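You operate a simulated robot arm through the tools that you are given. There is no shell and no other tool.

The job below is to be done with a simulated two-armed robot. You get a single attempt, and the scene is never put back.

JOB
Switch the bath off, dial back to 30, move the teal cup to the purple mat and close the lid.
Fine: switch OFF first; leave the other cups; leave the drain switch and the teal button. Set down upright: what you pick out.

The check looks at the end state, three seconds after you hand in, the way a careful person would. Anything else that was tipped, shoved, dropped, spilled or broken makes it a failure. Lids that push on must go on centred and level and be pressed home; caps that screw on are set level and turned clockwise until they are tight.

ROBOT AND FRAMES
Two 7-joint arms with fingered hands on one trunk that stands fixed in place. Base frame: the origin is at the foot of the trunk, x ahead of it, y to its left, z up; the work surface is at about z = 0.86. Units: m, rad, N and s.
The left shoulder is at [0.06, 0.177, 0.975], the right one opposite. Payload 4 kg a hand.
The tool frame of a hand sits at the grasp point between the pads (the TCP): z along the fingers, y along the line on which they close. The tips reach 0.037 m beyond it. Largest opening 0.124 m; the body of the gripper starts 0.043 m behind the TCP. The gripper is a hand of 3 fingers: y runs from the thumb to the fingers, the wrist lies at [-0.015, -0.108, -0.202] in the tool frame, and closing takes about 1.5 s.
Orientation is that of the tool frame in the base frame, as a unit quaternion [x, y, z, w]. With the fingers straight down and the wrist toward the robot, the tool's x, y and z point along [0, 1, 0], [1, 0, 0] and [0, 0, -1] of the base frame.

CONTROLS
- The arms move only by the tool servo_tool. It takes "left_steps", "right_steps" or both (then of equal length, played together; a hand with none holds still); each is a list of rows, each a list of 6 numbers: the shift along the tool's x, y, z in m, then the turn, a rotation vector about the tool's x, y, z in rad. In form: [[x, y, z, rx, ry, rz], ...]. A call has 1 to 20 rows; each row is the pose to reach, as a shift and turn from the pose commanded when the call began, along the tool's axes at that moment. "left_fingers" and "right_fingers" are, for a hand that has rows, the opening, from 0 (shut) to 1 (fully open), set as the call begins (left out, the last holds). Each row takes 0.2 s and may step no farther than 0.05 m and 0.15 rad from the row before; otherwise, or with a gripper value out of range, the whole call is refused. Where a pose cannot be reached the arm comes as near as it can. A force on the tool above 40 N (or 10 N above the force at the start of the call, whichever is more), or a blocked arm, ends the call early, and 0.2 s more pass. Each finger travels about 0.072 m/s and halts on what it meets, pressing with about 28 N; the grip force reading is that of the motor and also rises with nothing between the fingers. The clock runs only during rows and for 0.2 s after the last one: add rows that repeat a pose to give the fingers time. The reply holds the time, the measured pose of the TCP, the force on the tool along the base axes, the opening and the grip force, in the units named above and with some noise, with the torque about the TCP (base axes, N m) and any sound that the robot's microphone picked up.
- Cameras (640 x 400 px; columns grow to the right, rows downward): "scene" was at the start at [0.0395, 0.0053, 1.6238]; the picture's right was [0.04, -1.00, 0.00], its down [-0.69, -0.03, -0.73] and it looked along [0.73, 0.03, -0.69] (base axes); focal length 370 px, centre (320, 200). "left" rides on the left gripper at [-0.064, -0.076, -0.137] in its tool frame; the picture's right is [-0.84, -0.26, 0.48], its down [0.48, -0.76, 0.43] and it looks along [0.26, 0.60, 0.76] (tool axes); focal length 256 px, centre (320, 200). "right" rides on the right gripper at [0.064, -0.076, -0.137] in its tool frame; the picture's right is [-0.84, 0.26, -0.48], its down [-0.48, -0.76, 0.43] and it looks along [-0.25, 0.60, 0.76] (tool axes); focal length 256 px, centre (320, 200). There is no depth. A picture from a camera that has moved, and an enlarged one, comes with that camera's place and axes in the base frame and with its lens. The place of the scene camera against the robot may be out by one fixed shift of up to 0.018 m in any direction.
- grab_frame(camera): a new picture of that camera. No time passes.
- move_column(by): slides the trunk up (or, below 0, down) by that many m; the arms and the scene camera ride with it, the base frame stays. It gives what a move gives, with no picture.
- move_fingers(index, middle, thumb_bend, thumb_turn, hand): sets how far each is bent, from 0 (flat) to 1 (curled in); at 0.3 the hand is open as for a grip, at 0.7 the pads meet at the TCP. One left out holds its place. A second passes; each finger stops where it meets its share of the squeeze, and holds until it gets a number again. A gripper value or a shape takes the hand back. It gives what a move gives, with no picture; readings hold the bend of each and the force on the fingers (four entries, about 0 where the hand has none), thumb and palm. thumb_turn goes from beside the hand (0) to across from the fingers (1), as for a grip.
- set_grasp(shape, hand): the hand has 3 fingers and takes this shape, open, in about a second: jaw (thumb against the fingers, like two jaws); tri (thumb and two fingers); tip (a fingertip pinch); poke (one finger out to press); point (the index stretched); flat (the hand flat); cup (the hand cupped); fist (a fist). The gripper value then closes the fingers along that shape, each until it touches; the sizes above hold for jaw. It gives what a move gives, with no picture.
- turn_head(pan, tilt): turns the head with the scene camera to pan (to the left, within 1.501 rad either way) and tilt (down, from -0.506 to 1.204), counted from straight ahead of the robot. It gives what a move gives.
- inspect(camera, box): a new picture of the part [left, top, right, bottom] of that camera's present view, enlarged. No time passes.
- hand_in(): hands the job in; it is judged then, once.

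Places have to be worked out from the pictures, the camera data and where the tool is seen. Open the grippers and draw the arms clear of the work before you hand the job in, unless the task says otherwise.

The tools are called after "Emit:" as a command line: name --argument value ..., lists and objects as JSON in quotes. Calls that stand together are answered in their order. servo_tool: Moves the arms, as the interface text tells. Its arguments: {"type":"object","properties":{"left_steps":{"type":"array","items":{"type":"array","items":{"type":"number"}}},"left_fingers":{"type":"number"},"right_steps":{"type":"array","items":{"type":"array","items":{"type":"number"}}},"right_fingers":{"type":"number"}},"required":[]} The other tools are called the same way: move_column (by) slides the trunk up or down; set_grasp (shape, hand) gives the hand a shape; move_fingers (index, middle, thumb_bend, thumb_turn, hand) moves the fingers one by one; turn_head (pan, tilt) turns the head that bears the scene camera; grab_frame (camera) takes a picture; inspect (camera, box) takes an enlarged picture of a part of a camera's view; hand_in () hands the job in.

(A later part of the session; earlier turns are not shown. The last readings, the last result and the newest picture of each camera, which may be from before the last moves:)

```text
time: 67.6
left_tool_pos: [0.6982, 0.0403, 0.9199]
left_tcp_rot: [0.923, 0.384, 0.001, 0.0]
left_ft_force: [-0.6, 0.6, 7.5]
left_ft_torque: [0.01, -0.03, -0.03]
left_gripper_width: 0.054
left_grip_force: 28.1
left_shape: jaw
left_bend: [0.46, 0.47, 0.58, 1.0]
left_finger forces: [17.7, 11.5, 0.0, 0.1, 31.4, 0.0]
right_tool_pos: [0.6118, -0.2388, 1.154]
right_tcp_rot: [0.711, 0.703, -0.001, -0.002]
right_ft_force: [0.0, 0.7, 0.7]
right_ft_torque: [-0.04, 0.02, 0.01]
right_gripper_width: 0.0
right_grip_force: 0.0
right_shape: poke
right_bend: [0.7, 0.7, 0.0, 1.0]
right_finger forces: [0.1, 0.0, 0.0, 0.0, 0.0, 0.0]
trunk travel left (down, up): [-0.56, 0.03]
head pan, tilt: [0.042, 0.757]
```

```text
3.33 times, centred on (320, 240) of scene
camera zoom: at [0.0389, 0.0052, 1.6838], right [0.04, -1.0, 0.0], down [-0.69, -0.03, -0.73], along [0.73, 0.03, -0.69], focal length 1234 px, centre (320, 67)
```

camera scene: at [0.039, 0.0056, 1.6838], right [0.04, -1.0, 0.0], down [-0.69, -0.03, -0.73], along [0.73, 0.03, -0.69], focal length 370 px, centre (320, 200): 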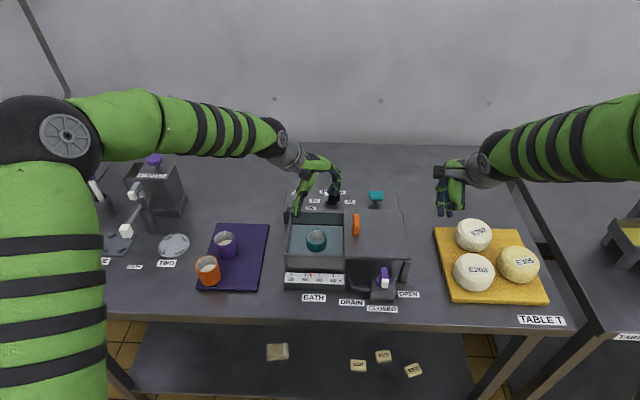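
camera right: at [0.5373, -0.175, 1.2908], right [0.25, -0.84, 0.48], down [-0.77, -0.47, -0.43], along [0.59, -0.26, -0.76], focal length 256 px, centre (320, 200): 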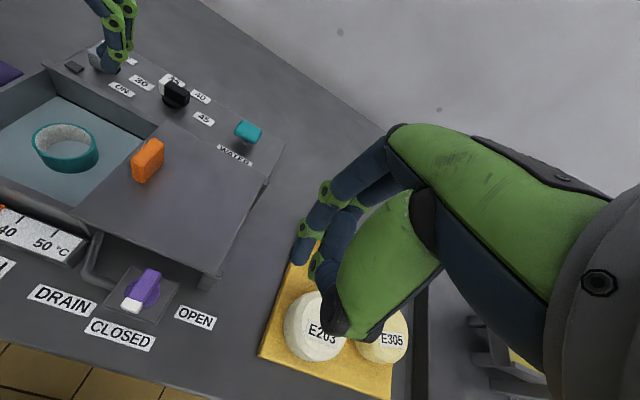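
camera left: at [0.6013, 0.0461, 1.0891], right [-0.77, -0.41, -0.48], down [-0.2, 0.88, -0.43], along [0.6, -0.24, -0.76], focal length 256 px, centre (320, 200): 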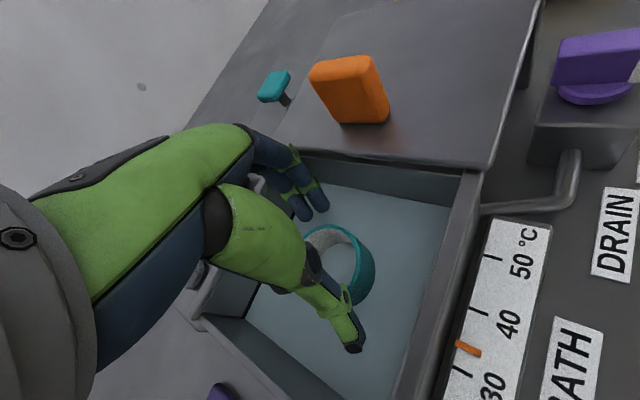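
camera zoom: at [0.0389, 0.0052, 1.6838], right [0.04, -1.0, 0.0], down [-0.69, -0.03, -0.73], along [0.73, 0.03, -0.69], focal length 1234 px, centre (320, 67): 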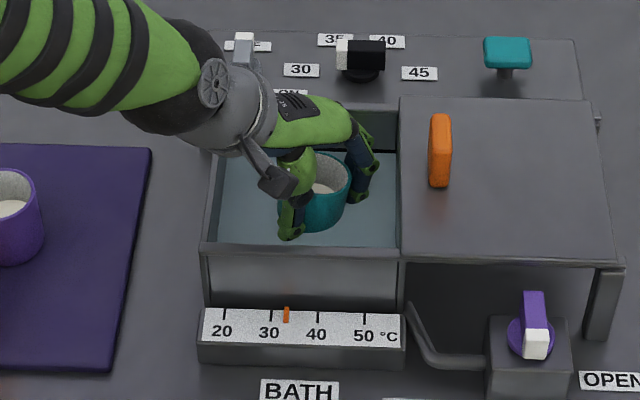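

The cup is held (28 N, width 0.054) and looks level. I lift slowly and check.

Emit:
servo_tool --left_steps '[[0, 0, -0.004, 0, 0, 0], [0, 0, -0.01, 0, 0, 0], [0, 0, -0.018, 0, 0, 0], [0, 0, -0.026, 0, 0, 0], [0, 0, -0.034, 0, 0, 0], [0, 0, -0.04, 0, 0, 0], [0, 0, -0.04, 0, 0, 0]]'

Emit:
inspect --camera "right" --box '[0, 0, 240, 200]'

Emit:
inspect --camera "scene" --box '[270, 160, 370, 300]'

```text
time: 69.2
left_tool_pos: [0.697, 0.0392, 0.9581]
left_tcp_rot: [0.924, 0.383, -0.001, 0.0]
left_ft_force: [1.2, -0.4, -1.5]
left_ft_torque: [0.0, 0.01, 0.03]
left_gripper_width: 0.0531
left_grip_force: 28.6
left_shape: jaw
left_bend: [0.46, 0.47, 0.58, 1.0]
left_finger forces: [18.7, 12.2, 0.0, 0.1, 29.0, 0.0]
right_tool_pos: [0.6118, -0.2391, 1.1527]
right_tcp_rot: [0.711, 0.703, -0.001, -0.002]
right_ft_force: [0.4, 0.7, -0.5]
right_ft_torque: [0.03, 0.03, 0.02]
right_gripper_width: 0.0001
right_grip_force: 0.0
right_shape: poke
right_bend: [0.7, 0.7, 0.0, 1.0]
right_finger forces: [0.0, 0.0, 0.1, 0.0, 0.0, 0.0]
trunk travel left (down, up): [-0.56, 0.03]
head pan, tilt: [0.042, 0.757]
```

```text
2.00 times, centred on (120, 100) of right
camera zoom: at [0.538, -0.1754, 1.2905], right [0.25, -0.84, 0.48], down [-0.77, -0.47, -0.43], along [0.59, -0.26, -0.76], focal length 512 px, centre (720, 400)
```

zoom: 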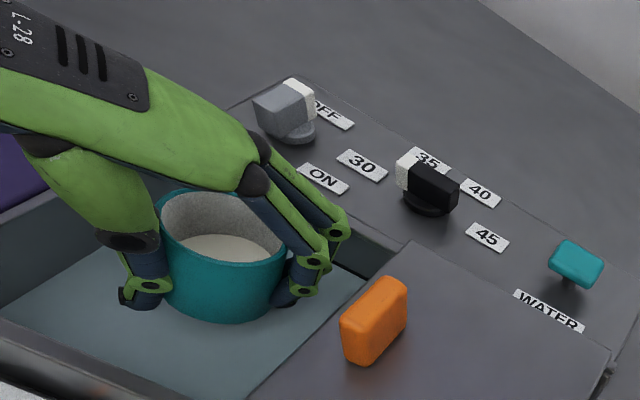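

```text
2.86 times, centred on (320, 230) of scene
camera zoom: at [0.0398, 0.0052, 1.6838], right [0.04, -1.0, 0.0], down [-0.69, -0.03, -0.73], along [0.73, 0.03, -0.69], focal length 1058 px, centre (320, 114)
```

zoom: 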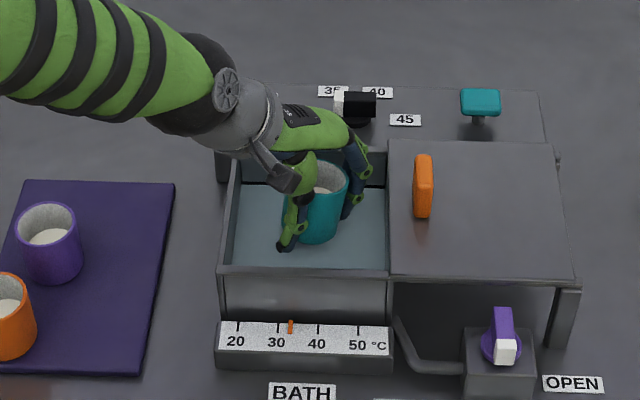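

The cup is lifted level with milk visible; its bottom is ≈0.912, so it must still clear the bath rim (0.953). I lift straight up another 0.1 m.

Emit:
servo_tool --left_steps '[[0, 0, -0.006, 0, 0, 0], [0, 0, -0.016, 0, 0, 0], [0, 0, -0.028, 0, 0, 0], [0, 0, -0.042, 0, 0, 0], [0, 0, -0.056, 0, 0, 0], [0, 0, -0.07, 0, 0, 0], [0, 0, -0.084, 0, 0, 0], [0, 0, -0.094, 0, 0, 0], [0, 0, -0.1, 0, 0, 0], [0, 0, -0.1, 0, 0, 0]]'

Emit:
inspect --camera "right" --box '[0, 0, 240, 200]'

Emit:
inspect --camera "scene" --box '[250, 130, 390, 270]'

```text
time: 71.4
left_tool_pos: [0.6994, 0.0417, 1.0586]
left_tcp_rot: [0.923, 0.384, 0.0, 0.0]
left_ft_force: [-0.4, 0.3, 0.0]
left_ft_torque: [-0.02, 0.04, 0.04]
left_gripper_width: 0.0531
left_grip_force: 27.2
left_shape: jaw
left_bend: [0.46, 0.47, 0.58, 1.0]
left_finger forces: [18.7, 12.2, 0.1, 0.1, 29.1, 0.0]
right_tool_pos: [0.6117, -0.239, 1.1527]
right_tcp_rot: [0.711, 0.703, -0.001, -0.001]
right_ft_force: [0.1, -0.2, 0.1]
right_ft_torque: [-0.02, -0.02, 0.02]
right_gripper_width: 0.0001
right_grip_force: 0.1
right_shape: poke
right_bend: [0.7, 0.7, 0.0, 1.0]
right_finger forces: [0.0, 0.0, 0.1, 0.0, 0.0, 0.0]
trunk travel left (down, up): [-0.56, 0.03]
head pan, tilt: [0.042, 0.757]
```

```text
2.00 times, centred on (120, 100) of right
camera zoom: at [0.5379, -0.1754, 1.2905], right [0.25, -0.84, 0.48], down [-0.77, -0.47, -0.43], along [0.59, -0.26, -0.76], focal length 512 px, centre (720, 400)
```

zoom: 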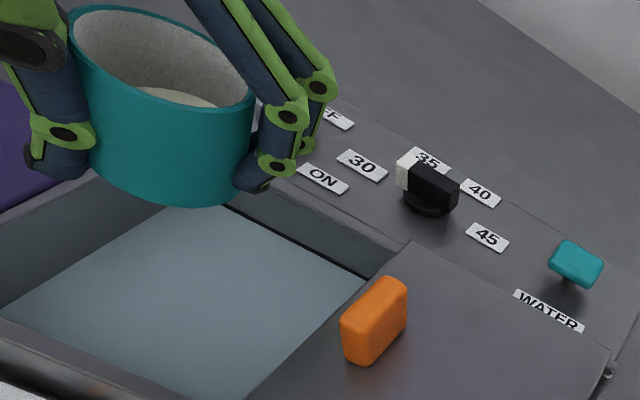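

```text
2.86 times, centred on (320, 200) of scene
camera zoom: at [0.0397, 0.0052, 1.6838], right [0.04, -1.0, 0.0], down [-0.69, -0.03, -0.73], along [0.73, 0.03, -0.69], focal length 1058 px, centre (320, 200)
```

zoom: 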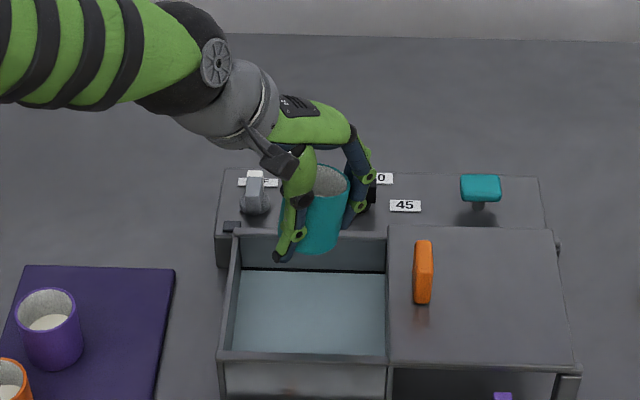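

Clear of the rim. I check closely whether the cup hangs upright.

Emit:
inspect --camera "scene" --box '[295, 170, 355, 230]'

Emit:
inspect --camera "right" --box '[0, 0, 140, 120]'

Emit:
grab_frame --camera "left"

```text
6.67 times, centred on (325, 200) of scene
camera zoom: at [0.0397, 0.0052, 1.6838], right [0.04, -1.0, 0.0], down [-0.69, -0.03, -0.73], along [0.73, 0.03, -0.69], focal length 2468 px, centre (287, 200)
```

zoom: 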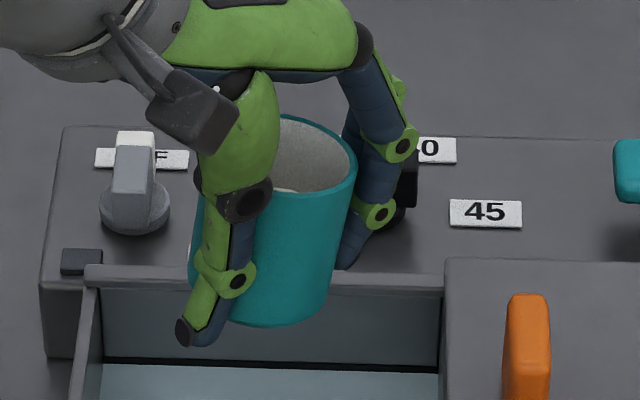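

```text
3.33 times, centred on (70, 60) of right
camera zoom: at [0.5379, -0.1754, 1.2905], right [0.25, -0.84, 0.48], down [-0.77, -0.47, -0.43], along [0.59, -0.26, -0.76], focal length 853 px, centre (1153, 667)
```

zoom: 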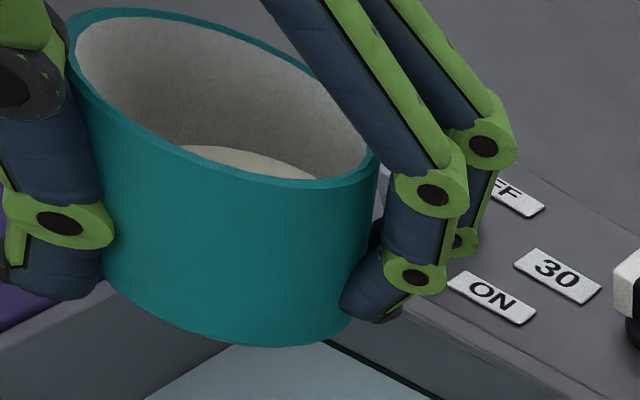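

```text
taken
camera left: at [0.5996, 0.0492, 1.1945], right [-0.77, -0.41, -0.48], down [-0.2, 0.88, -0.43], along [0.6, -0.24, -0.76], focal length 256 px, centre (320, 200)
```

left: 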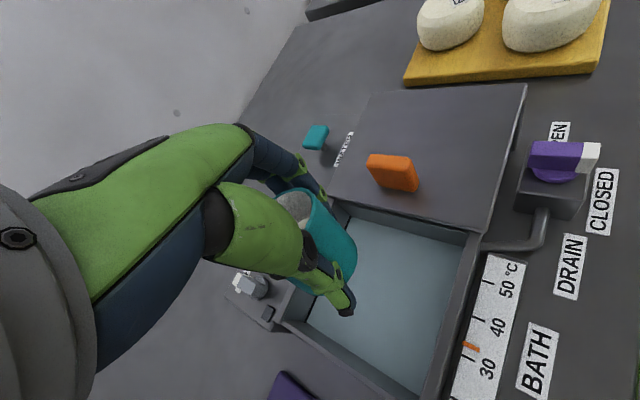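

Intersecting both views, the cup axis runs from the rim (0.717,0.033,1.077) to the bottom (0.701,0.039,1.018): it leans ≈14° in the grip plane. I level it by tilting the hand −0.24 rad about its x axis, slowly, in place.

Emit:
servo_tool --left_steps '[[0, 0, 0, -0.03, 0, 0], [0, 0, 0, -0.07, 0, 0], [0, 0, 0, -0.11, 0, 0], [0, 0, 0, -0.15, 0, 0], [0, 0, 0, -0.19, 0, 0], [0, 0, 0, -0.22, 0, 0], [0, 0, 0, -0.24, 0, 0], [0, 0, 0, -0.24, 0, 0]]'

Emit:
inspect --camera "scene" --box '[295, 170, 355, 230]'

Emit:
inspect --camera "right" --box '[0, 0, 140, 120]'

```text
time: 73.2
left_tool_pos: [0.6994, 0.0413, 1.0576]
left_tcp_rot: [0.917, 0.38, 0.046, 0.112]
left_ft_force: [0.6, 0.1, -0.7]
left_ft_torque: [-0.02, 0.02, -0.02]
left_gripper_width: 0.0532
left_grip_force: 27.3
left_shape: jaw
left_bend: [0.46, 0.47, 0.58, 1.0]
left_finger forces: [18.5, 12.2, 0.0, 0.0, 29.1, 0.1]
right_tool_pos: [0.6125, -0.239, 1.1521]
right_tcp_rot: [0.711, 0.703, 0.0, -0.003]
right_ft_force: [0.1, -0.3, -0.4]
right_ft_torque: [-0.01, 0.01, 0.02]
right_gripper_width: 0.0
right_grip_force: 0.0
right_shape: poke
right_bend: [0.7, 0.7, 0.0, 1.0]
right_finger forces: [0.0, 0.0, 0.0, 0.1, 0.1, 0.0]
trunk travel left (down, up): [-0.56, 0.03]
head pan, tilt: [0.042, 0.757]
```

```text
6.67 times, centred on (325, 200) of scene
camera zoom: at [0.0397, 0.0052, 1.6838], right [0.04, -1.0, 0.0], down [-0.69, -0.03, -0.73], along [0.73, 0.03, -0.69], focal length 2468 px, centre (287, 200)
```

zoom: 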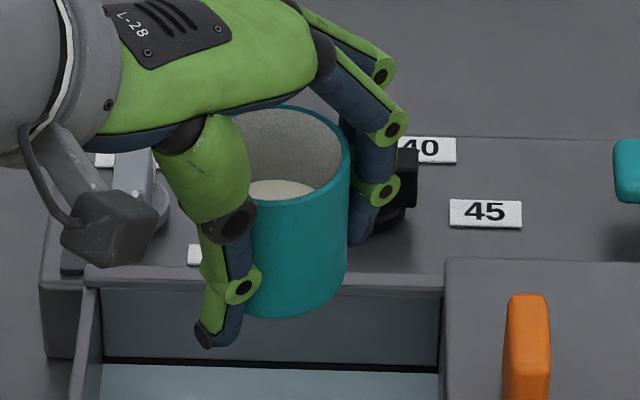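

```text
3.33 times, centred on (70, 60) of right
camera zoom: at [0.5379, -0.1755, 1.2905], right [0.25, -0.84, 0.48], down [-0.77, -0.47, -0.43], along [0.59, -0.26, -0.76], focal length 853 px, centre (1153, 667)
```

zoom: 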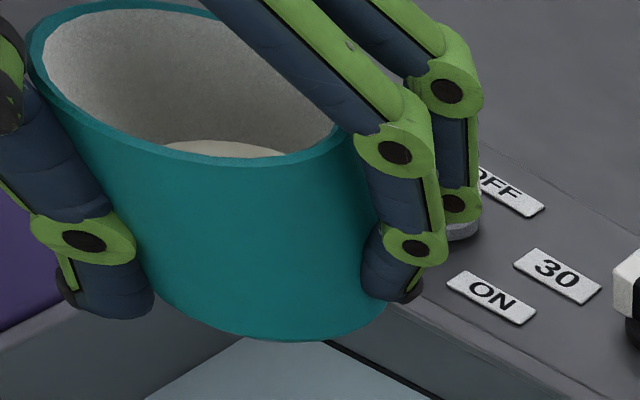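

Now nearly upright (remaining lean ≤5°, mostly sideways). I carry it slowly to above the free spot on the mat, turning the hand back to yaw 0 about the vertical.

Emit:
servo_tool --left_steps '[[0.0053, -0.0029, -0.0007, 0, 0.0062, -0.0254], [0.016, -0.0088, -0.0021, 0, 0.0187, -0.0763], [0.0294, -0.016, -0.0039, 0, 0.0342, -0.1398], [0.0441, -0.0241, -0.0059, 0, 0.0513, -0.2097], [0.0588, -0.0321, -0.0078, 0, 0.0684, -0.2796], [0.0734, -0.0401, -0.0098, 0, 0.0855, -0.3495], [0.0881, -0.0481, -0.0118, 0, 0.1026, -0.4194], [0.1028, -0.0562, -0.0137, 0, 0.1198, -0.4893], [0.1175, -0.0642, -0.0157, 0, 0.1369, -0.5592], [0.1308, -0.0715, -0.0175, 0, 0.1524, -0.6227], [0.1442, -0.0788, -0.0193, 0, 0.168, -0.6863], [0.1549, -0.0846, -0.0207, 0, 0.1804, -0.7371], [0.1602, -0.0875, -0.0214, 0, 0.1866, -0.7625], [0.1602, -0.0875, -0.0214, 0, 0.1866, -0.7625]]'

Emit:
grab_frame --camera "scene"

Emit:
inspect --camera "scene" --box '[220, 130, 320, 230]'

Emit:
grab_frame --camera "left"

Emit:
grab_frame --camera "right"

```text
time: 76.2
left_tool_pos: [0.7483, 0.2171, 1.0583]
left_tcp_rot: [0.701, 0.703, 0.084, 0.084]
left_ft_force: [-0.6, -0.7, -0.8]
left_ft_torque: [-0.03, 0.01, 0.0]
left_gripper_width: 0.0533
left_grip_force: 28.5
left_shape: jaw
left_bend: [0.47, 0.47, 0.58, 1.0]
left_finger forces: [18.5, 12.3, 0.0, 0.0, 29.3, 0.0]
right_tool_pos: [0.6127, -0.2393, 1.1522]
right_tcp_rot: [0.712, 0.702, -0.001, -0.002]
right_ft_force: [-0.1, -0.4, 0.1]
right_ft_torque: [-0.03, 0.02, -0.02]
right_gripper_width: 0.0002
right_grip_force: 0.1
right_shape: poke
right_bend: [0.7, 0.7, 0.0, 1.0]
right_finger forces: [0.0, 0.0, 0.1, 0.0, 0.0, 0.1]
trunk travel left (down, up): [-0.56, 0.03]
head pan, tilt: [0.042, 0.757]
```

```text
taken
camera scene: at [0.0397, 0.0053, 1.6838], right [0.04, -1.0, 0.0], down [-0.69, -0.03, -0.73], along [0.73, 0.03, -0.69], focal length 370 px, centre (320, 200)
```

scene: 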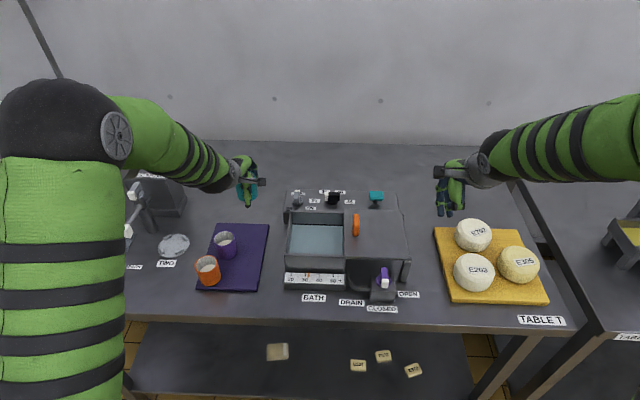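

```text
4.00 times, centred on (270, 180) of scene
camera zoom: at [0.0397, 0.0053, 1.6838], right [0.04, -1.0, 0.0], down [-0.69, -0.03, -0.73], along [0.73, 0.03, -0.69], focal length 1481 px, centre (520, 280)
```

zoom: 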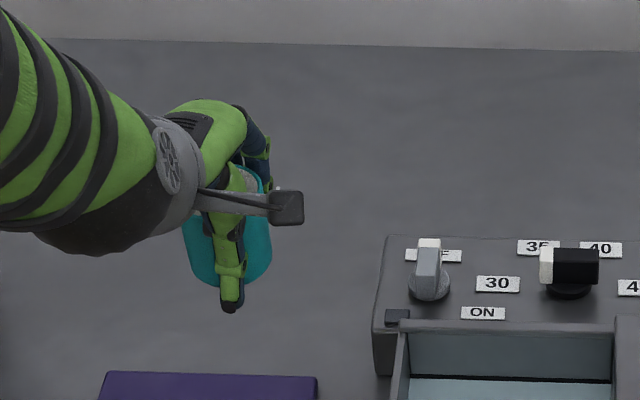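

```text
taken
camera left: at [0.6412, 0.153, 1.1731], right [-0.13, -0.84, -0.53], down [-0.64, 0.48, -0.6], along [0.76, 0.26, -0.6], focal length 256 px, centre (320, 200)
```

left: 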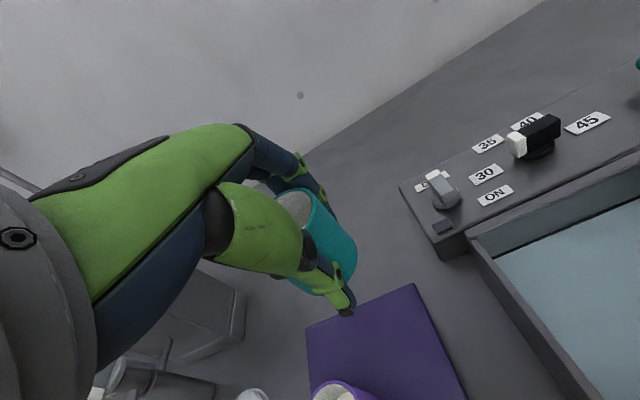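

```text
taken
camera right: at [0.5379, -0.1753, 1.2905], right [0.25, -0.84, 0.48], down [-0.77, -0.47, -0.43], along [0.59, -0.26, -0.76], focal length 256 px, centre (320, 200)
```

right: 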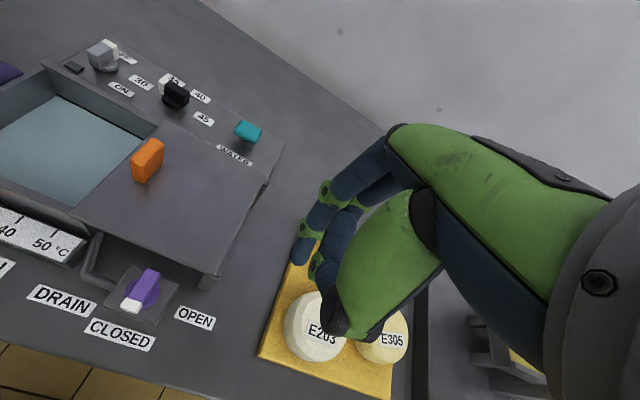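

The cup hangs over the free spot. I lower it 0.125 m straight down (the tool is tilted, so along its tilted axes), slowly.

Emit:
servo_tool --left_steps '[[0, -0.0018, 0.0073, 0, 0, 0], [0, -0.0048, 0.0194, 0, 0, 0], [0, -0.0083, 0.034, 0, 0, 0], [0, -0.0119, 0.0486, 0, 0, 0], [0, -0.0155, 0.0631, 0, 0, 0], [0, -0.019, 0.0777, 0, 0, 0], [0, -0.0226, 0.0923, 0, 0, 0], [0, -0.0261, 0.1068, 0, 0, 0], [0, -0.0285, 0.1166, 0, 0, 0], [0, -0.0297, 0.1214, 0, 0, 0], [0, -0.0297, 0.1214, 0, 0, 0]]'

Emit:
inspect --camera "scene" --box '[180, 170, 300, 300]'

Emit:
grab_frame --camera "left"

```text
time: 78.6
left_tool_pos: [0.7453, 0.2203, 0.933]
left_tcp_rot: [0.702, 0.702, 0.084, 0.085]
left_ft_force: [-0.4, -0.3, -0.6]
left_ft_torque: [-0.02, -0.01, -0.02]
left_gripper_width: 0.0531
left_grip_force: 28.5
left_shape: jaw
left_bend: [0.47, 0.47, 0.58, 1.0]
left_finger forces: [18.4, 12.4, 0.1, 0.0, 29.1, 0.0]
right_tool_pos: [0.6123, -0.2387, 1.1518]
right_tcp_rot: [0.712, 0.703, -0.001, -0.002]
right_ft_force: [0.4, -0.4, 0.4]
right_ft_torque: [0.01, 0.01, -0.01]
right_gripper_width: 0.0001
right_grip_force: 0.1
right_shape: poke
right_bend: [0.7, 0.7, 0.0, 1.0]
right_finger forces: [0.0, 0.0, 0.1, 0.1, 0.1, 0.0]
trunk travel left (down, up): [-0.56, 0.03]
head pan, tilt: [0.042, 0.757]
```

```text
3.08 times, centred on (240, 235) of scene
camera zoom: at [0.0396, 0.0052, 1.6838], right [0.04, -1.0, 0.0], down [-0.69, -0.03, -0.73], along [0.73, 0.03, -0.69], focal length 1139 px, centre (566, 92)
```

zoom: 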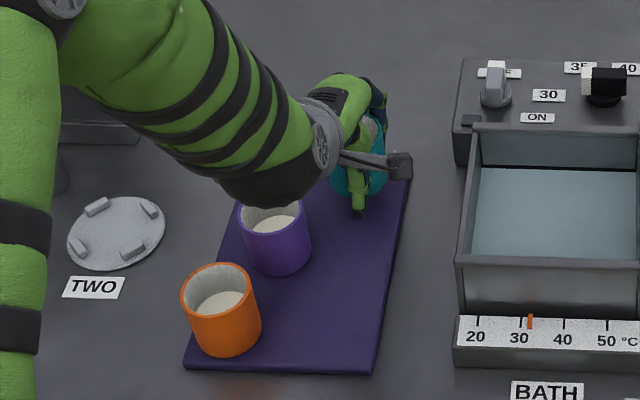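

```text
taken
camera left: at [0.639, 0.1556, 1.0468], right [-0.13, -0.84, -0.53], down [-0.64, 0.48, -0.6], along [0.76, 0.26, -0.6], focal length 256 px, centre (320, 200)
```

left: 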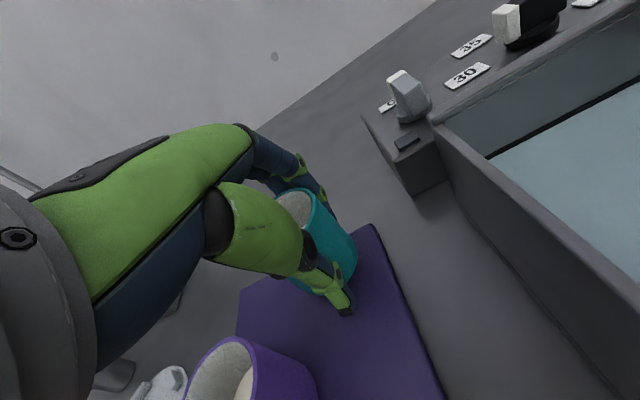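

The cup base is over (≈0.754,0.226), inside the mat and 9 cm from the purple cup. I lower in small steps, watching for contact.

Emit:
servo_tool --left_steps '[[0, -0.0012, 0.0049, 0, 0, 0], [0, -0.0024, 0.0097, 0, 0, 0], [0, -0.0036, 0.0146, 0, 0, 0], [0, -0.0036, 0.0146, 0, 0, 0]]'

Emit:
servo_tool --left_steps '[[0, -0.0007, 0.0029, 0, 0, 0], [0, -0.0014, 0.0058, 0, 0, 0], [0, -0.0014, 0.0058, 0, 0, 0]]'

Emit:
grab_frame --camera "left"

Emit:
inspect --camera "scene" --box '[220, 180, 300, 260]'

```text
time: 79.6
left_tool_pos: [0.7484, 0.2189, 0.919]
left_tcp_rot: [0.701, 0.703, 0.085, 0.085]
left_ft_force: [-0.8, 1.1, 6.2]
left_ft_torque: [-0.01, 0.19, -0.03]
left_gripper_width: 0.053
left_grip_force: 27.9
left_shape: jaw
left_bend: [0.47, 0.47, 0.58, 1.0]
left_finger forces: [18.7, 12.6, 0.1, 0.0, 36.8, 0.0]
right_tool_pos: [0.6122, -0.239, 1.1532]
right_tcp_rot: [0.712, 0.702, -0.001, -0.002]
right_ft_force: [0.7, -0.1, 0.3]
right_ft_torque: [-0.03, 0.0, -0.01]
right_gripper_width: 0.0
right_grip_force: 0.0
right_shape: poke
right_bend: [0.7, 0.7, 0.0, 1.0]
right_finger forces: [0.0, 0.0, 0.0, 0.0, 0.0, 0.1]
trunk travel left (down, up): [-0.56, 0.03]
head pan, tilt: [0.042, 0.757]
```

```text
time: 80.4
left_tool_pos: [0.7478, 0.217, 0.9174]
left_tcp_rot: [0.702, 0.701, 0.088, 0.089]
left_ft_force: [-0.7, -0.1, 38.6]
left_ft_torque: [-0.11, 1.01, 0.02]
left_gripper_width: 0.051
left_grip_force: 28.0
left_shape: jaw
left_bend: [0.47, 0.47, 0.59, 1.0]
left_finger forces: [20.4, 14.5, 0.0, 0.0, 72.4, 0.1]
right_tool_pos: [0.61, -0.2407, 1.1548]
right_tcp_rot: [0.712, 0.703, 0.001, -0.001]
right_ft_force: [-0.3, 0.3, 0.8]
right_ft_torque: [0.01, 0.0, 0.0]
right_gripper_width: 0.0
right_grip_force: 0.0
right_shape: poke
right_bend: [0.7, 0.7, 0.0, 1.0]
right_finger forces: [0.1, 0.0, 0.0, 0.1, 0.1, 0.1]
trunk travel left (down, up): [-0.56, 0.03]
head pan, tilt: [0.042, 0.757]
```

```text
taken
camera left: at [0.6398, 0.1537, 1.0305], right [-0.13, -0.84, -0.53], down [-0.63, 0.48, -0.61], along [0.77, 0.26, -0.59], focal length 256 px, centre (320, 200)
```

left: 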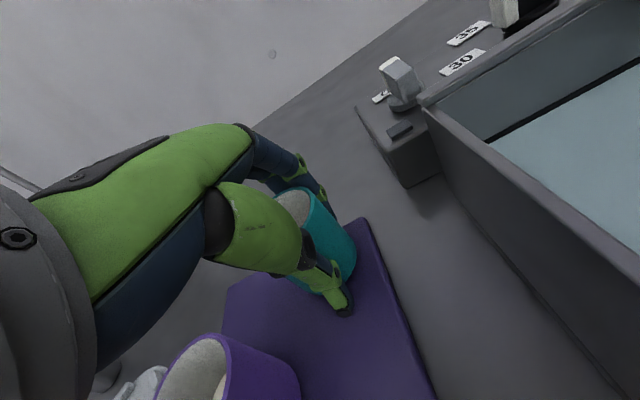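

```text
5.00 times, centred on (260, 220) of scene
camera zoom: at [0.0361, 0.0041, 1.6843], right [0.04, -1.0, 0.0], down [-0.69, -0.03, -0.73], along [0.73, 0.03, -0.69], focal length 1851 px, centre (620, 100)
```

zoom: 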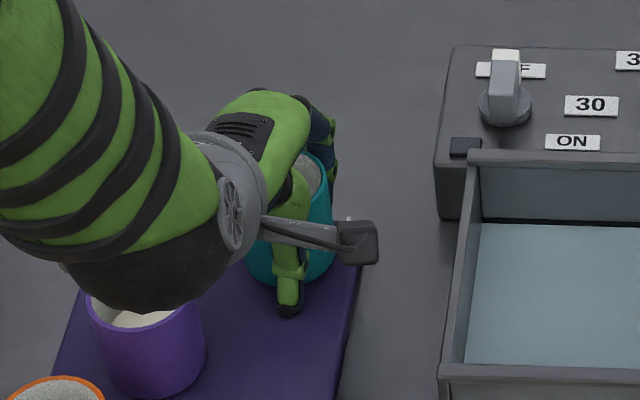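

The thumb tip met the mat first (z≈0.918) and force rose to 39 N; the cup base is a few millimetres above the mat. I back up 5 mm, tilt the hand slightly back (+0.08 rad) so the thumb tip rises, then look at the readings.

Emit:
servo_tool --left_steps '[[0, 0.0006, -0.0025, 0, 0, 0], [0, 0.0014, -0.0055, 0, 0, 0], [0, 0.0017, -0.0068, 0.04, 0, 0], [0, 0.0017, -0.0068, 0.08, 0, 0], [0, 0.0017, -0.0068, 0.08, 0, 0]]'

Emit:
servo_tool --left_steps '[[0, -0.0005, 0.002, 0, 0, 0], [0, -0.0008, 0.004, 0, 0, 0], [0, -0.0008, 0.004, 0, 0, 0]]'

```text
time: 81.6
left_tool_pos: [0.7468, 0.2173, 0.917]
left_tcp_rot: [0.705, 0.705, 0.056, 0.055]
left_ft_force: [-0.2, -1.1, -1.2]
left_ft_torque: [0.0, 0.06, -0.01]
left_gripper_width: 0.0511
left_grip_force: 28.0
left_shape: jaw
left_bend: [0.46, 0.46, 0.59, 1.0]
left_finger forces: [19.8, 12.8, 0.1, 0.0, 30.5, 0.0]
right_tool_pos: [0.6127, -0.2395, 1.1527]
right_tcp_rot: [0.712, 0.703, 0.0, -0.002]
right_ft_force: [0.3, 0.7, 0.4]
right_ft_torque: [0.01, 0.0, -0.04]
right_gripper_width: 0.0
right_grip_force: 0.0
right_shape: poke
right_bend: [0.7, 0.7, 0.0, 1.0]
right_finger forces: [0.2, 0.0, 0.0, 0.0, 0.1, 0.0]
trunk travel left (down, up): [-0.56, 0.03]
head pan, tilt: [0.042, 0.757]
```

```text
time: 82.4
left_tool_pos: [0.7472, 0.2176, 0.916]
left_tcp_rot: [0.705, 0.705, 0.056, 0.057]
left_ft_force: [-0.5, 0.2, 2.3]
left_ft_torque: [0.01, 0.09, 0.01]
left_gripper_width: 0.0509
left_grip_force: 28.1
left_shape: jaw
left_bend: [0.46, 0.46, 0.59, 1.0]
left_finger forces: [19.8, 12.8, 0.1, 0.1, 33.9, 0.1]
right_tool_pos: [0.6125, -0.2387, 1.1522]
right_tcp_rot: [0.711, 0.703, -0.001, -0.002]
right_ft_force: [-0.1, 0.8, 0.2]
right_ft_torque: [0.02, 0.01, -0.02]
right_gripper_width: 0.0001
right_grip_force: 0.0
right_shape: poke
right_bend: [0.7, 0.7, 0.0, 1.0]
right_finger forces: [0.0, 0.0, 0.1, 0.1, 0.0, 0.0]
trunk travel left (down, up): [-0.56, 0.03]
head pan, tilt: [0.042, 0.757]
```

Now the thumb just touches again at 0.916 and the cup's lower edge should be within a millimetre or two of the mat. I release in small increments.

Emit:
servo_tool --left_steps '[[0, 0, 0, 0, 0, 0], [0, 0, 0, 0, 0, 0], [0, 0, 0, 0, 0, 0]]' --left_fingers 0.44

Emit:
inspect --camera "left" --box '[240, 150, 400, 350]'

Emit:
servo_tool --left_steps '[[0, 0, 0, 0, 0, 0], [0, 0, 0, 0, 0, 0], [0, 0, 0, 0, 0, 0]]' --left_fingers 0.5

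Emit:
inspect --camera "left" --box '[240, 150, 400, 350]'

```text
time: 83.2
left_tool_pos: [0.7472, 0.2173, 0.9155]
left_tcp_rot: [0.704, 0.705, 0.057, 0.058]
left_ft_force: [2.2, 0.4, 1.3]
left_ft_torque: [-0.01, 0.04, 0.01]
left_gripper_width: 0.0566
left_grip_force: 0.1
left_shape: jaw
left_bend: [0.45, 0.46, 0.57, 1.0]
left_finger forces: [0.7, 2.8, 0.0, 0.1, 4.8, 0.0]
right_tool_pos: [0.6124, -0.2403, 1.1527]
right_tcp_rot: [0.712, 0.702, 0.0, -0.002]
right_ft_force: [0.5, 0.3, -0.4]
right_ft_torque: [0.0, -0.01, -0.02]
right_gripper_width: 0.0002
right_grip_force: 0.0
right_shape: poke
right_bend: [0.7, 0.7, 0.0, 1.0]
right_finger forces: [0.0, 0.0, 0.0, 0.1, 0.1, 0.1]
trunk travel left (down, up): [-0.56, 0.03]
head pan, tilt: [0.042, 0.757]
```

```text
2.00 times, centred on (320, 250) of left
camera zoom: at [0.6497, 0.1539, 1.0382], right [-0.18, -0.84, -0.52], down [-0.68, 0.48, -0.55], along [0.71, 0.26, -0.66], focal length 512 px, centre (320, 100)
```

zoom: 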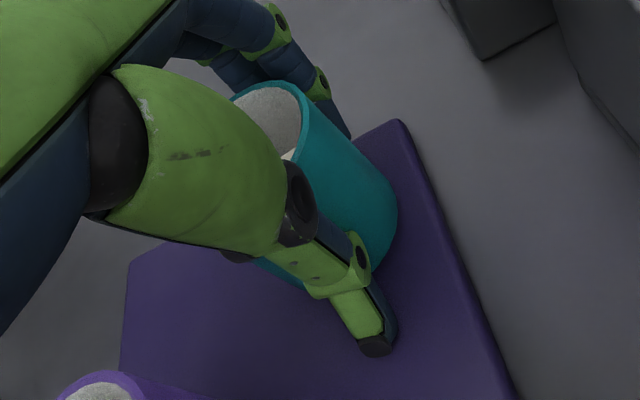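

```text
time: 84.0
left_tool_pos: [0.7472, 0.2164, 0.915]
left_tcp_rot: [0.705, 0.705, 0.057, 0.056]
left_ft_force: [0.5, -0.4, 1.9]
left_ft_torque: [0.0, 0.01, 0.0]
left_gripper_width: 0.0614
left_grip_force: 0.2
left_shape: jaw
left_bend: [0.42, 0.45, 0.56, 1.0]
left_finger forces: [0.1, 0.7, 0.1, 0.0, 2.3, 0.1]
right_tool_pos: [0.6117, -0.2401, 1.1528]
right_tcp_rot: [0.711, 0.703, -0.001, -0.001]
right_ft_force: [-0.2, 0.0, -0.7]
right_ft_torque: [0.02, -0.02, -0.03]
right_gripper_width: 0.0
right_grip_force: 0.2
right_shape: poke
right_bend: [0.7, 0.7, 0.0, 1.0]
right_finger forces: [0.1, 0.1, 0.1, 0.0, 0.0, 0.0]
trunk travel left (down, up): [-0.56, 0.03]
head pan, tilt: [0.042, 0.757]
```

```text
2.00 times, centred on (320, 250) of left
camera zoom: at [0.6497, 0.1539, 1.0382], right [-0.18, -0.84, -0.52], down [-0.68, 0.48, -0.55], along [0.71, 0.26, -0.66], focal length 512 px, centre (320, 100)
```

zoom: 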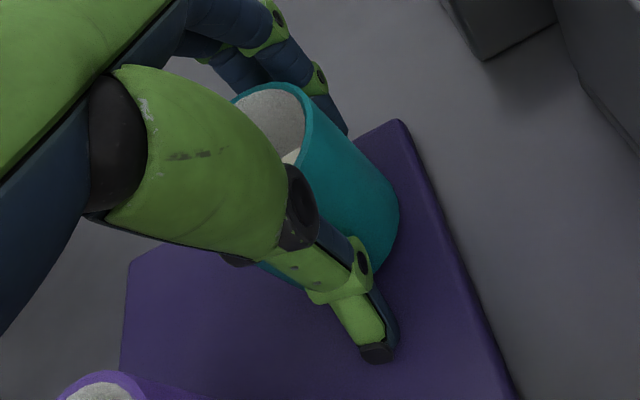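

The cup stands on its base. I open further in stages.

Emit:
servo_tool --left_steps '[[0, 0, 0, 0, 0, 0], [0, 0, 0, 0, 0, 0], [0, 0, 0, 0, 0, 0]]' --left_fingers 0.62

Emit:
servo_tool --left_steps '[[0, 0, 0, 0, 0, 0], [0, 0, 0, 0, 0, 0], [0, 0, 0, 0, 0, 0], [0, 0, 0, 0, 0, 0]]' --left_fingers 0.85

Emit:
grab_frame --camera "left"

Emit:
inspect --camera "scene" --box '[200, 180, 300, 280]'

```text
time: 84.8
left_tool_pos: [0.7486, 0.2183, 0.9162]
left_tcp_rot: [0.705, 0.705, 0.057, 0.058]
left_ft_force: [1.0, 0.2, 2.0]
left_ft_torque: [-0.01, 0.0, 0.0]
left_gripper_width: 0.0752
left_grip_force: 0.1
left_shape: jaw
left_bend: [0.38, 0.41, 0.53, 0.99]
left_finger forces: [0.0, 0.1, 0.0, 0.1, 1.5, 0.0]
right_tool_pos: [0.6127, -0.238, 1.1535]
right_tcp_rot: [0.711, 0.703, -0.001, -0.002]
right_ft_force: [-0.7, -0.4, 0.7]
right_ft_torque: [-0.02, 0.01, 0.0]
right_gripper_width: 0.0
right_grip_force: 0.0
right_shape: poke
right_bend: [0.7, 0.7, 0.0, 1.0]
right_finger forces: [0.1, 0.0, 0.1, 0.0, 0.0, 0.0]
trunk travel left (down, up): [-0.56, 0.03]
head pan, tilt: [0.042, 0.757]
```

```text
time: 85.8
left_tool_pos: [0.7478, 0.2175, 0.9193]
left_tcp_rot: [0.704, 0.705, 0.058, 0.057]
left_ft_force: [5.2, 0.9, 22.3]
left_ft_torque: [-0.08, 1.08, -0.04]
left_gripper_width: 0.105
left_grip_force: 0.0
left_shape: jaw
left_bend: [0.32, 0.34, 0.0, 0.99]
left_finger forces: [0.0, 0.0, 0.0, 0.1, 22.4, 0.0]
right_tool_pos: [0.6124, -0.2396, 1.1529]
right_tcp_rot: [0.711, 0.703, 0.001, -0.002]
right_ft_force: [-0.2, -0.2, 0.6]
right_ft_torque: [0.01, -0.02, -0.02]
right_gripper_width: 0.0
right_grip_force: 0.0
right_shape: poke
right_bend: [0.7, 0.7, 0.0, 1.0]
right_finger forces: [0.0, 0.1, 0.0, 0.0, 0.0, 0.0]
trunk travel left (down, up): [-0.56, 0.03]
head pan, tilt: [0.042, 0.757]
```

```text
taken
camera left: at [0.6496, 0.1535, 1.0402], right [-0.17, -0.84, -0.52], down [-0.68, 0.48, -0.55], along [0.71, 0.26, -0.65], focal length 256 px, centre (320, 200)
```

left: 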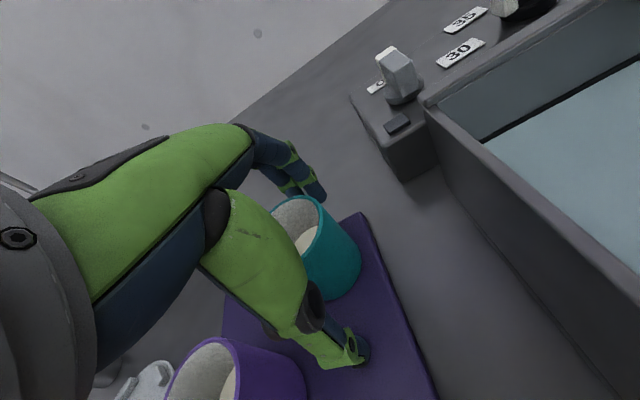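

```text
4.00 times, centred on (250, 230) of scene
camera zoom: at [0.0382, 0.0047, 1.684], right [0.04, -1.0, 0.0], down [-0.69, -0.03, -0.73], along [0.73, 0.03, -0.69], focal length 1481 px, centre (600, 80)
```

zoom: 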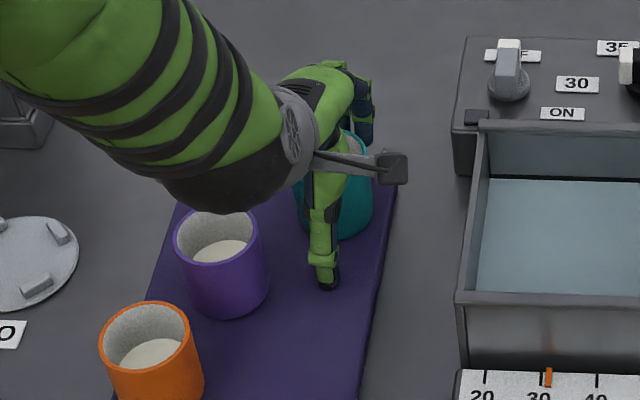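

The cup stands free; the thumb presses on the mat while opening, so I raise the hand straight up, first 2 cm, then further.

Emit:
servo_tool --left_steps '[[0, 0.0008, -0.005, 0, 0, 0], [0, 0.0016, -0.01, 0, 0, 0], [0, 0.0024, -0.015, 0, 0, 0], [0, 0.0032, -0.02, 0, 0, 0], [0, 0.0032, -0.02, 0, 0, 0]]'

Emit:
inspect --camera "left" --box '[220, 130, 420, 380]'

Emit:
inspect --camera "scene" --box '[200, 180, 300, 280]'

```text
time: 87.0
left_tool_pos: [0.7481, 0.2189, 0.9345]
left_tcp_rot: [0.705, 0.705, 0.056, 0.056]
left_ft_force: [0.2, 0.8, 0.5]
left_ft_torque: [0.0, 0.01, 0.0]
left_gripper_width: 0.1053
left_grip_force: 0.0
left_shape: jaw
left_bend: [0.32, 0.34, 0.0, 0.98]
left_finger forces: [0.1, 0.0, 0.0, 0.0, 0.1, 0.0]
right_tool_pos: [0.6134, -0.2396, 1.153]
right_tcp_rot: [0.711, 0.703, -0.001, -0.002]
right_ft_force: [0.2, 0.4, 0.0]
right_ft_torque: [-0.03, -0.01, 0.03]
right_gripper_width: 0.0
right_grip_force: 0.1
right_shape: poke
right_bend: [0.7, 0.7, 0.0, 1.0]
right_finger forces: [0.0, 0.0, 0.0, 0.0, 0.0, 0.0]
trunk travel left (down, up): [-0.56, 0.03]
head pan, tilt: [0.042, 0.757]
```

```text
1.60 times, centred on (320, 255) of left
camera zoom: at [0.6508, 0.1534, 1.0578], right [-0.18, -0.84, -0.52], down [-0.68, 0.48, -0.55], along [0.71, 0.26, -0.66], focal length 410 px, centre (320, 112)
```

zoom: 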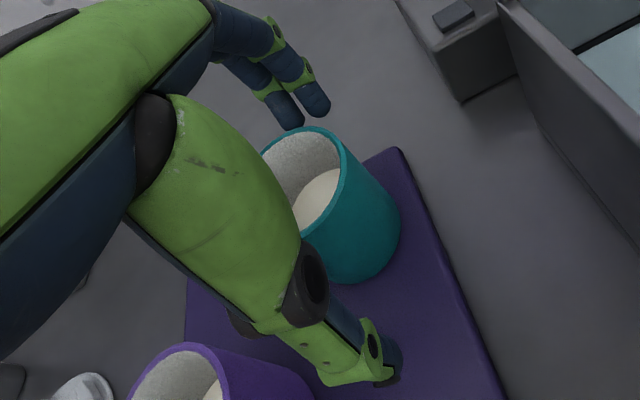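

```text
4.00 times, centred on (250, 230) of scene
camera zoom: at [0.0397, 0.0052, 1.6837], right [0.04, -1.0, 0.0], down [-0.69, -0.03, -0.73], along [0.73, 0.03, -0.69], focal length 1481 px, centre (600, 80)
```

zoom: 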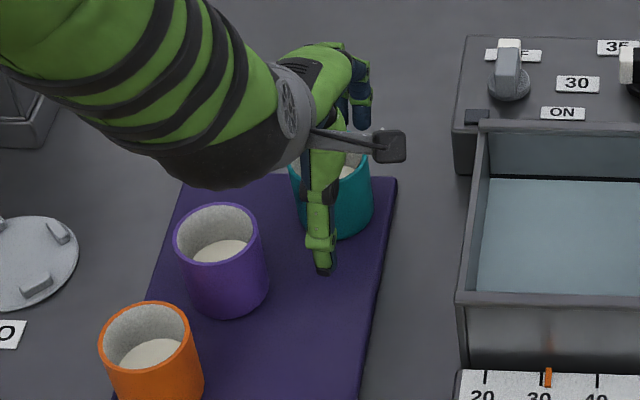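

The cup stands upright on the mat with its milk. I raise the left hand clear and draw it back to the left.

Emit:
servo_tool --left_steps '[[0, 0.0032, -0.02, 0, 0, 0], [0, 0.0072, -0.045, 0, 0, 0], [0, 0.0119, -0.074, 0, 0, 0], [0, 0.0175, -0.109, 0, 0, 0], [0, 0.0239, -0.148, 0, 0, 0], [0.03, 0.0, -0.158, 0.05, 0, 0], [0.06, -0.03, -0.163, 0.1, 0, 0], [0.09, -0.06, -0.17, 0.16, 0, 0], [0.12, -0.09, -0.175, 0.16, 0, 0], [0.15, -0.12, -0.18, 0.16, 0, 0], [0.15, -0.12, -0.18, 0.16, 0, 0]]'

Emit:
grab_frame --camera "scene"

Emit:
inspect --camera "scene" --box '[180, 180, 420, 320]'

```text
time: 89.4
left_tool_pos: [0.5987, 0.3673, 1.0912]
left_tcp_rot: [0.708, 0.707, 0.0, 0.0]
left_ft_force: [-0.7, 0.3, 0.5]
left_ft_torque: [-0.01, -0.01, 0.02]
left_gripper_width: 0.1051
left_grip_force: 0.0
left_shape: jaw
left_bend: [0.32, 0.34, 0.0, 0.98]
left_finger forces: [0.1, 0.0, 0.0, 0.1, 0.0, 0.0]
right_tool_pos: [0.613, -0.2386, 1.1539]
right_tcp_rot: [0.711, 0.703, -0.001, -0.001]
right_ft_force: [0.3, -0.6, -0.9]
right_ft_torque: [0.01, 0.0, -0.01]
right_gripper_width: 0.0
right_grip_force: 0.0
right_shape: poke
right_bend: [0.7, 0.7, 0.0, 1.0]
right_finger forces: [0.0, 0.0, 0.0, 0.0, 0.0, 0.0]
trunk travel left (down, up): [-0.56, 0.03]
head pan, tilt: [0.042, 0.757]
```

```text
taken
camera scene: at [0.0401, 0.0047, 1.6837], right [0.04, -1.0, 0.0], down [-0.69, -0.03, -0.73], along [0.73, 0.03, -0.69], focal length 370 px, centre (320, 200)
```

scene: 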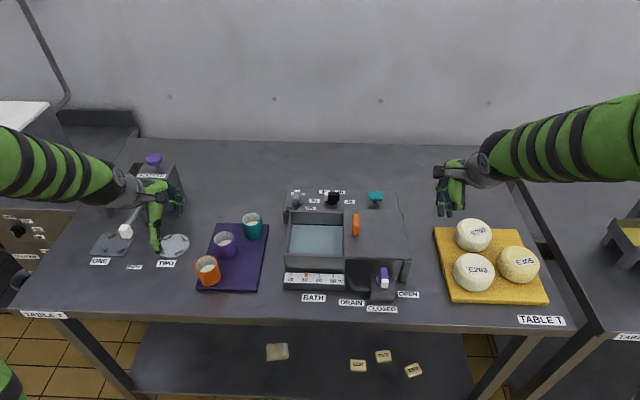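

```text
2.67 times, centred on (300, 250) of scene
camera zoom: at [0.0401, 0.0047, 1.6837], right [0.04, -1.0, 0.0], down [-0.69, -0.03, -0.73], along [0.73, 0.03, -0.69], focal length 987 px, centre (373, 67)
```

zoom: 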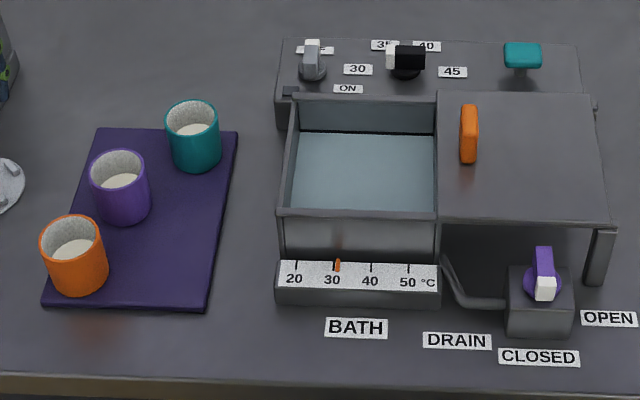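

The teal cup stands upright on the mat. Now the lid: I look closely at the lid and its orange handle from both cameras.

Emit:
inspect --camera "right" --box '[60, 90, 300, 300]'

Emit:
inspect --camera "scene" --box '[330, 190, 420, 280]'

```text
1.90 times, centred on (180, 195) of right
camera zoom: at [0.5383, -0.1759, 1.2903], right [0.25, -0.84, 0.48], down [-0.77, -0.47, -0.43], along [0.59, -0.26, -0.76], focal length 488 px, centre (587, 210)
```

zoom: 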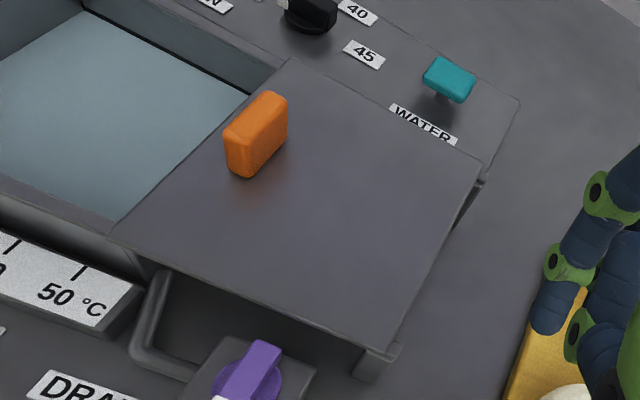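

```text
4.44 times, centred on (375, 235) of scene
camera zoom: at [0.0401, 0.0047, 1.6837], right [0.04, -1.0, 0.0], down [-0.69, -0.03, -0.73], along [0.73, 0.03, -0.69], focal length 1646 px, centre (76, 44)
```

zoom: 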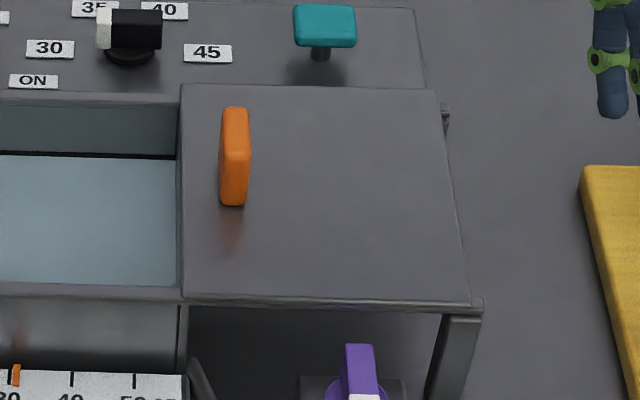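

Lid top z≈0.966, spanning y −0.19…−0.036 (x 0.617–0.78); handle centre ≈(0.70,−0.064), top 1.005. Bath's left outer edge is at y≈0.117, so the lid must slide ≈0.153 m to the left. I bring the two poke fingers to the right side of the handle.

Emit:
servo_tool --right_steps '[[0.026, 0.017, 0.016, 0, 0, 0], [0.052, 0.034, 0.032, 0, 0, 0], [0.078, 0.05, 0.05, 0, 0, 0], [0.104, 0.067, 0.07, 0, 0, 0], [0.129, 0.082, 0.093, 0, 0, 0], [0.129, 0.082, 0.093, 0, 0, 0]]'

Emit:
grab_frame --camera "right"

Emit:
inspect --camera "scene" --box '[310, 150, 430, 270]'

```text
time: 90.8
left_tool_pos: [0.5992, 0.3672, 1.0907]
left_tcp_rot: [0.707, 0.707, -0.001, 0.0]
left_ft_force: [0.4, 0.7, -0.5]
left_ft_torque: [-0.01, -0.02, 0.01]
left_gripper_width: 0.1052
left_grip_force: 0.0
left_shape: jaw
left_bend: [0.32, 0.34, 0.0, 0.98]
left_finger forces: [0.0, 0.1, 0.0, 0.1, 0.0, 0.0]
right_tool_pos: [0.6965, -0.1107, 1.0599]
right_tcp_rot: [0.711, 0.703, 0.0, -0.003]
right_ft_force: [0.3, -0.2, -0.5]
right_ft_torque: [-0.02, 0.03, -0.01]
right_gripper_width: 0.0002
right_grip_force: 0.1
right_shape: poke
right_bend: [0.7, 0.7, 0.0, 1.0]
right_finger forces: [0.1, 0.0, 0.0, 0.1, 0.0, 0.0]
trunk travel left (down, up): [-0.56, 0.03]
head pan, tilt: [0.042, 0.757]
```

```text
taken
camera right: at [0.6217, -0.0462, 1.1982], right [0.25, -0.84, 0.48], down [-0.77, -0.47, -0.43], along [0.59, -0.26, -0.76], focal length 256 px, centre (320, 200)
```

right: 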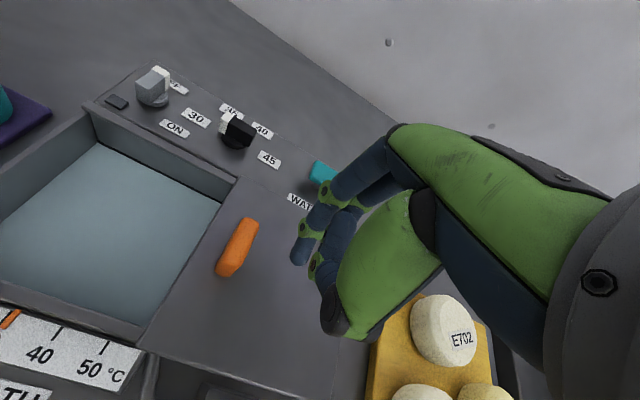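

```text
3.33 times, centred on (370, 210) of scene
camera zoom: at [0.039, 0.0048, 1.6838], right [0.04, -1.0, 0.0], down [-0.69, -0.03, -0.73], along [0.73, 0.03, -0.69], focal length 1234 px, centre (153, 167)
```

zoom: 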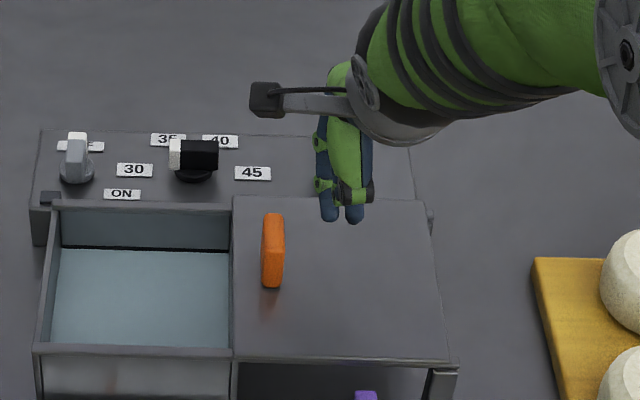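

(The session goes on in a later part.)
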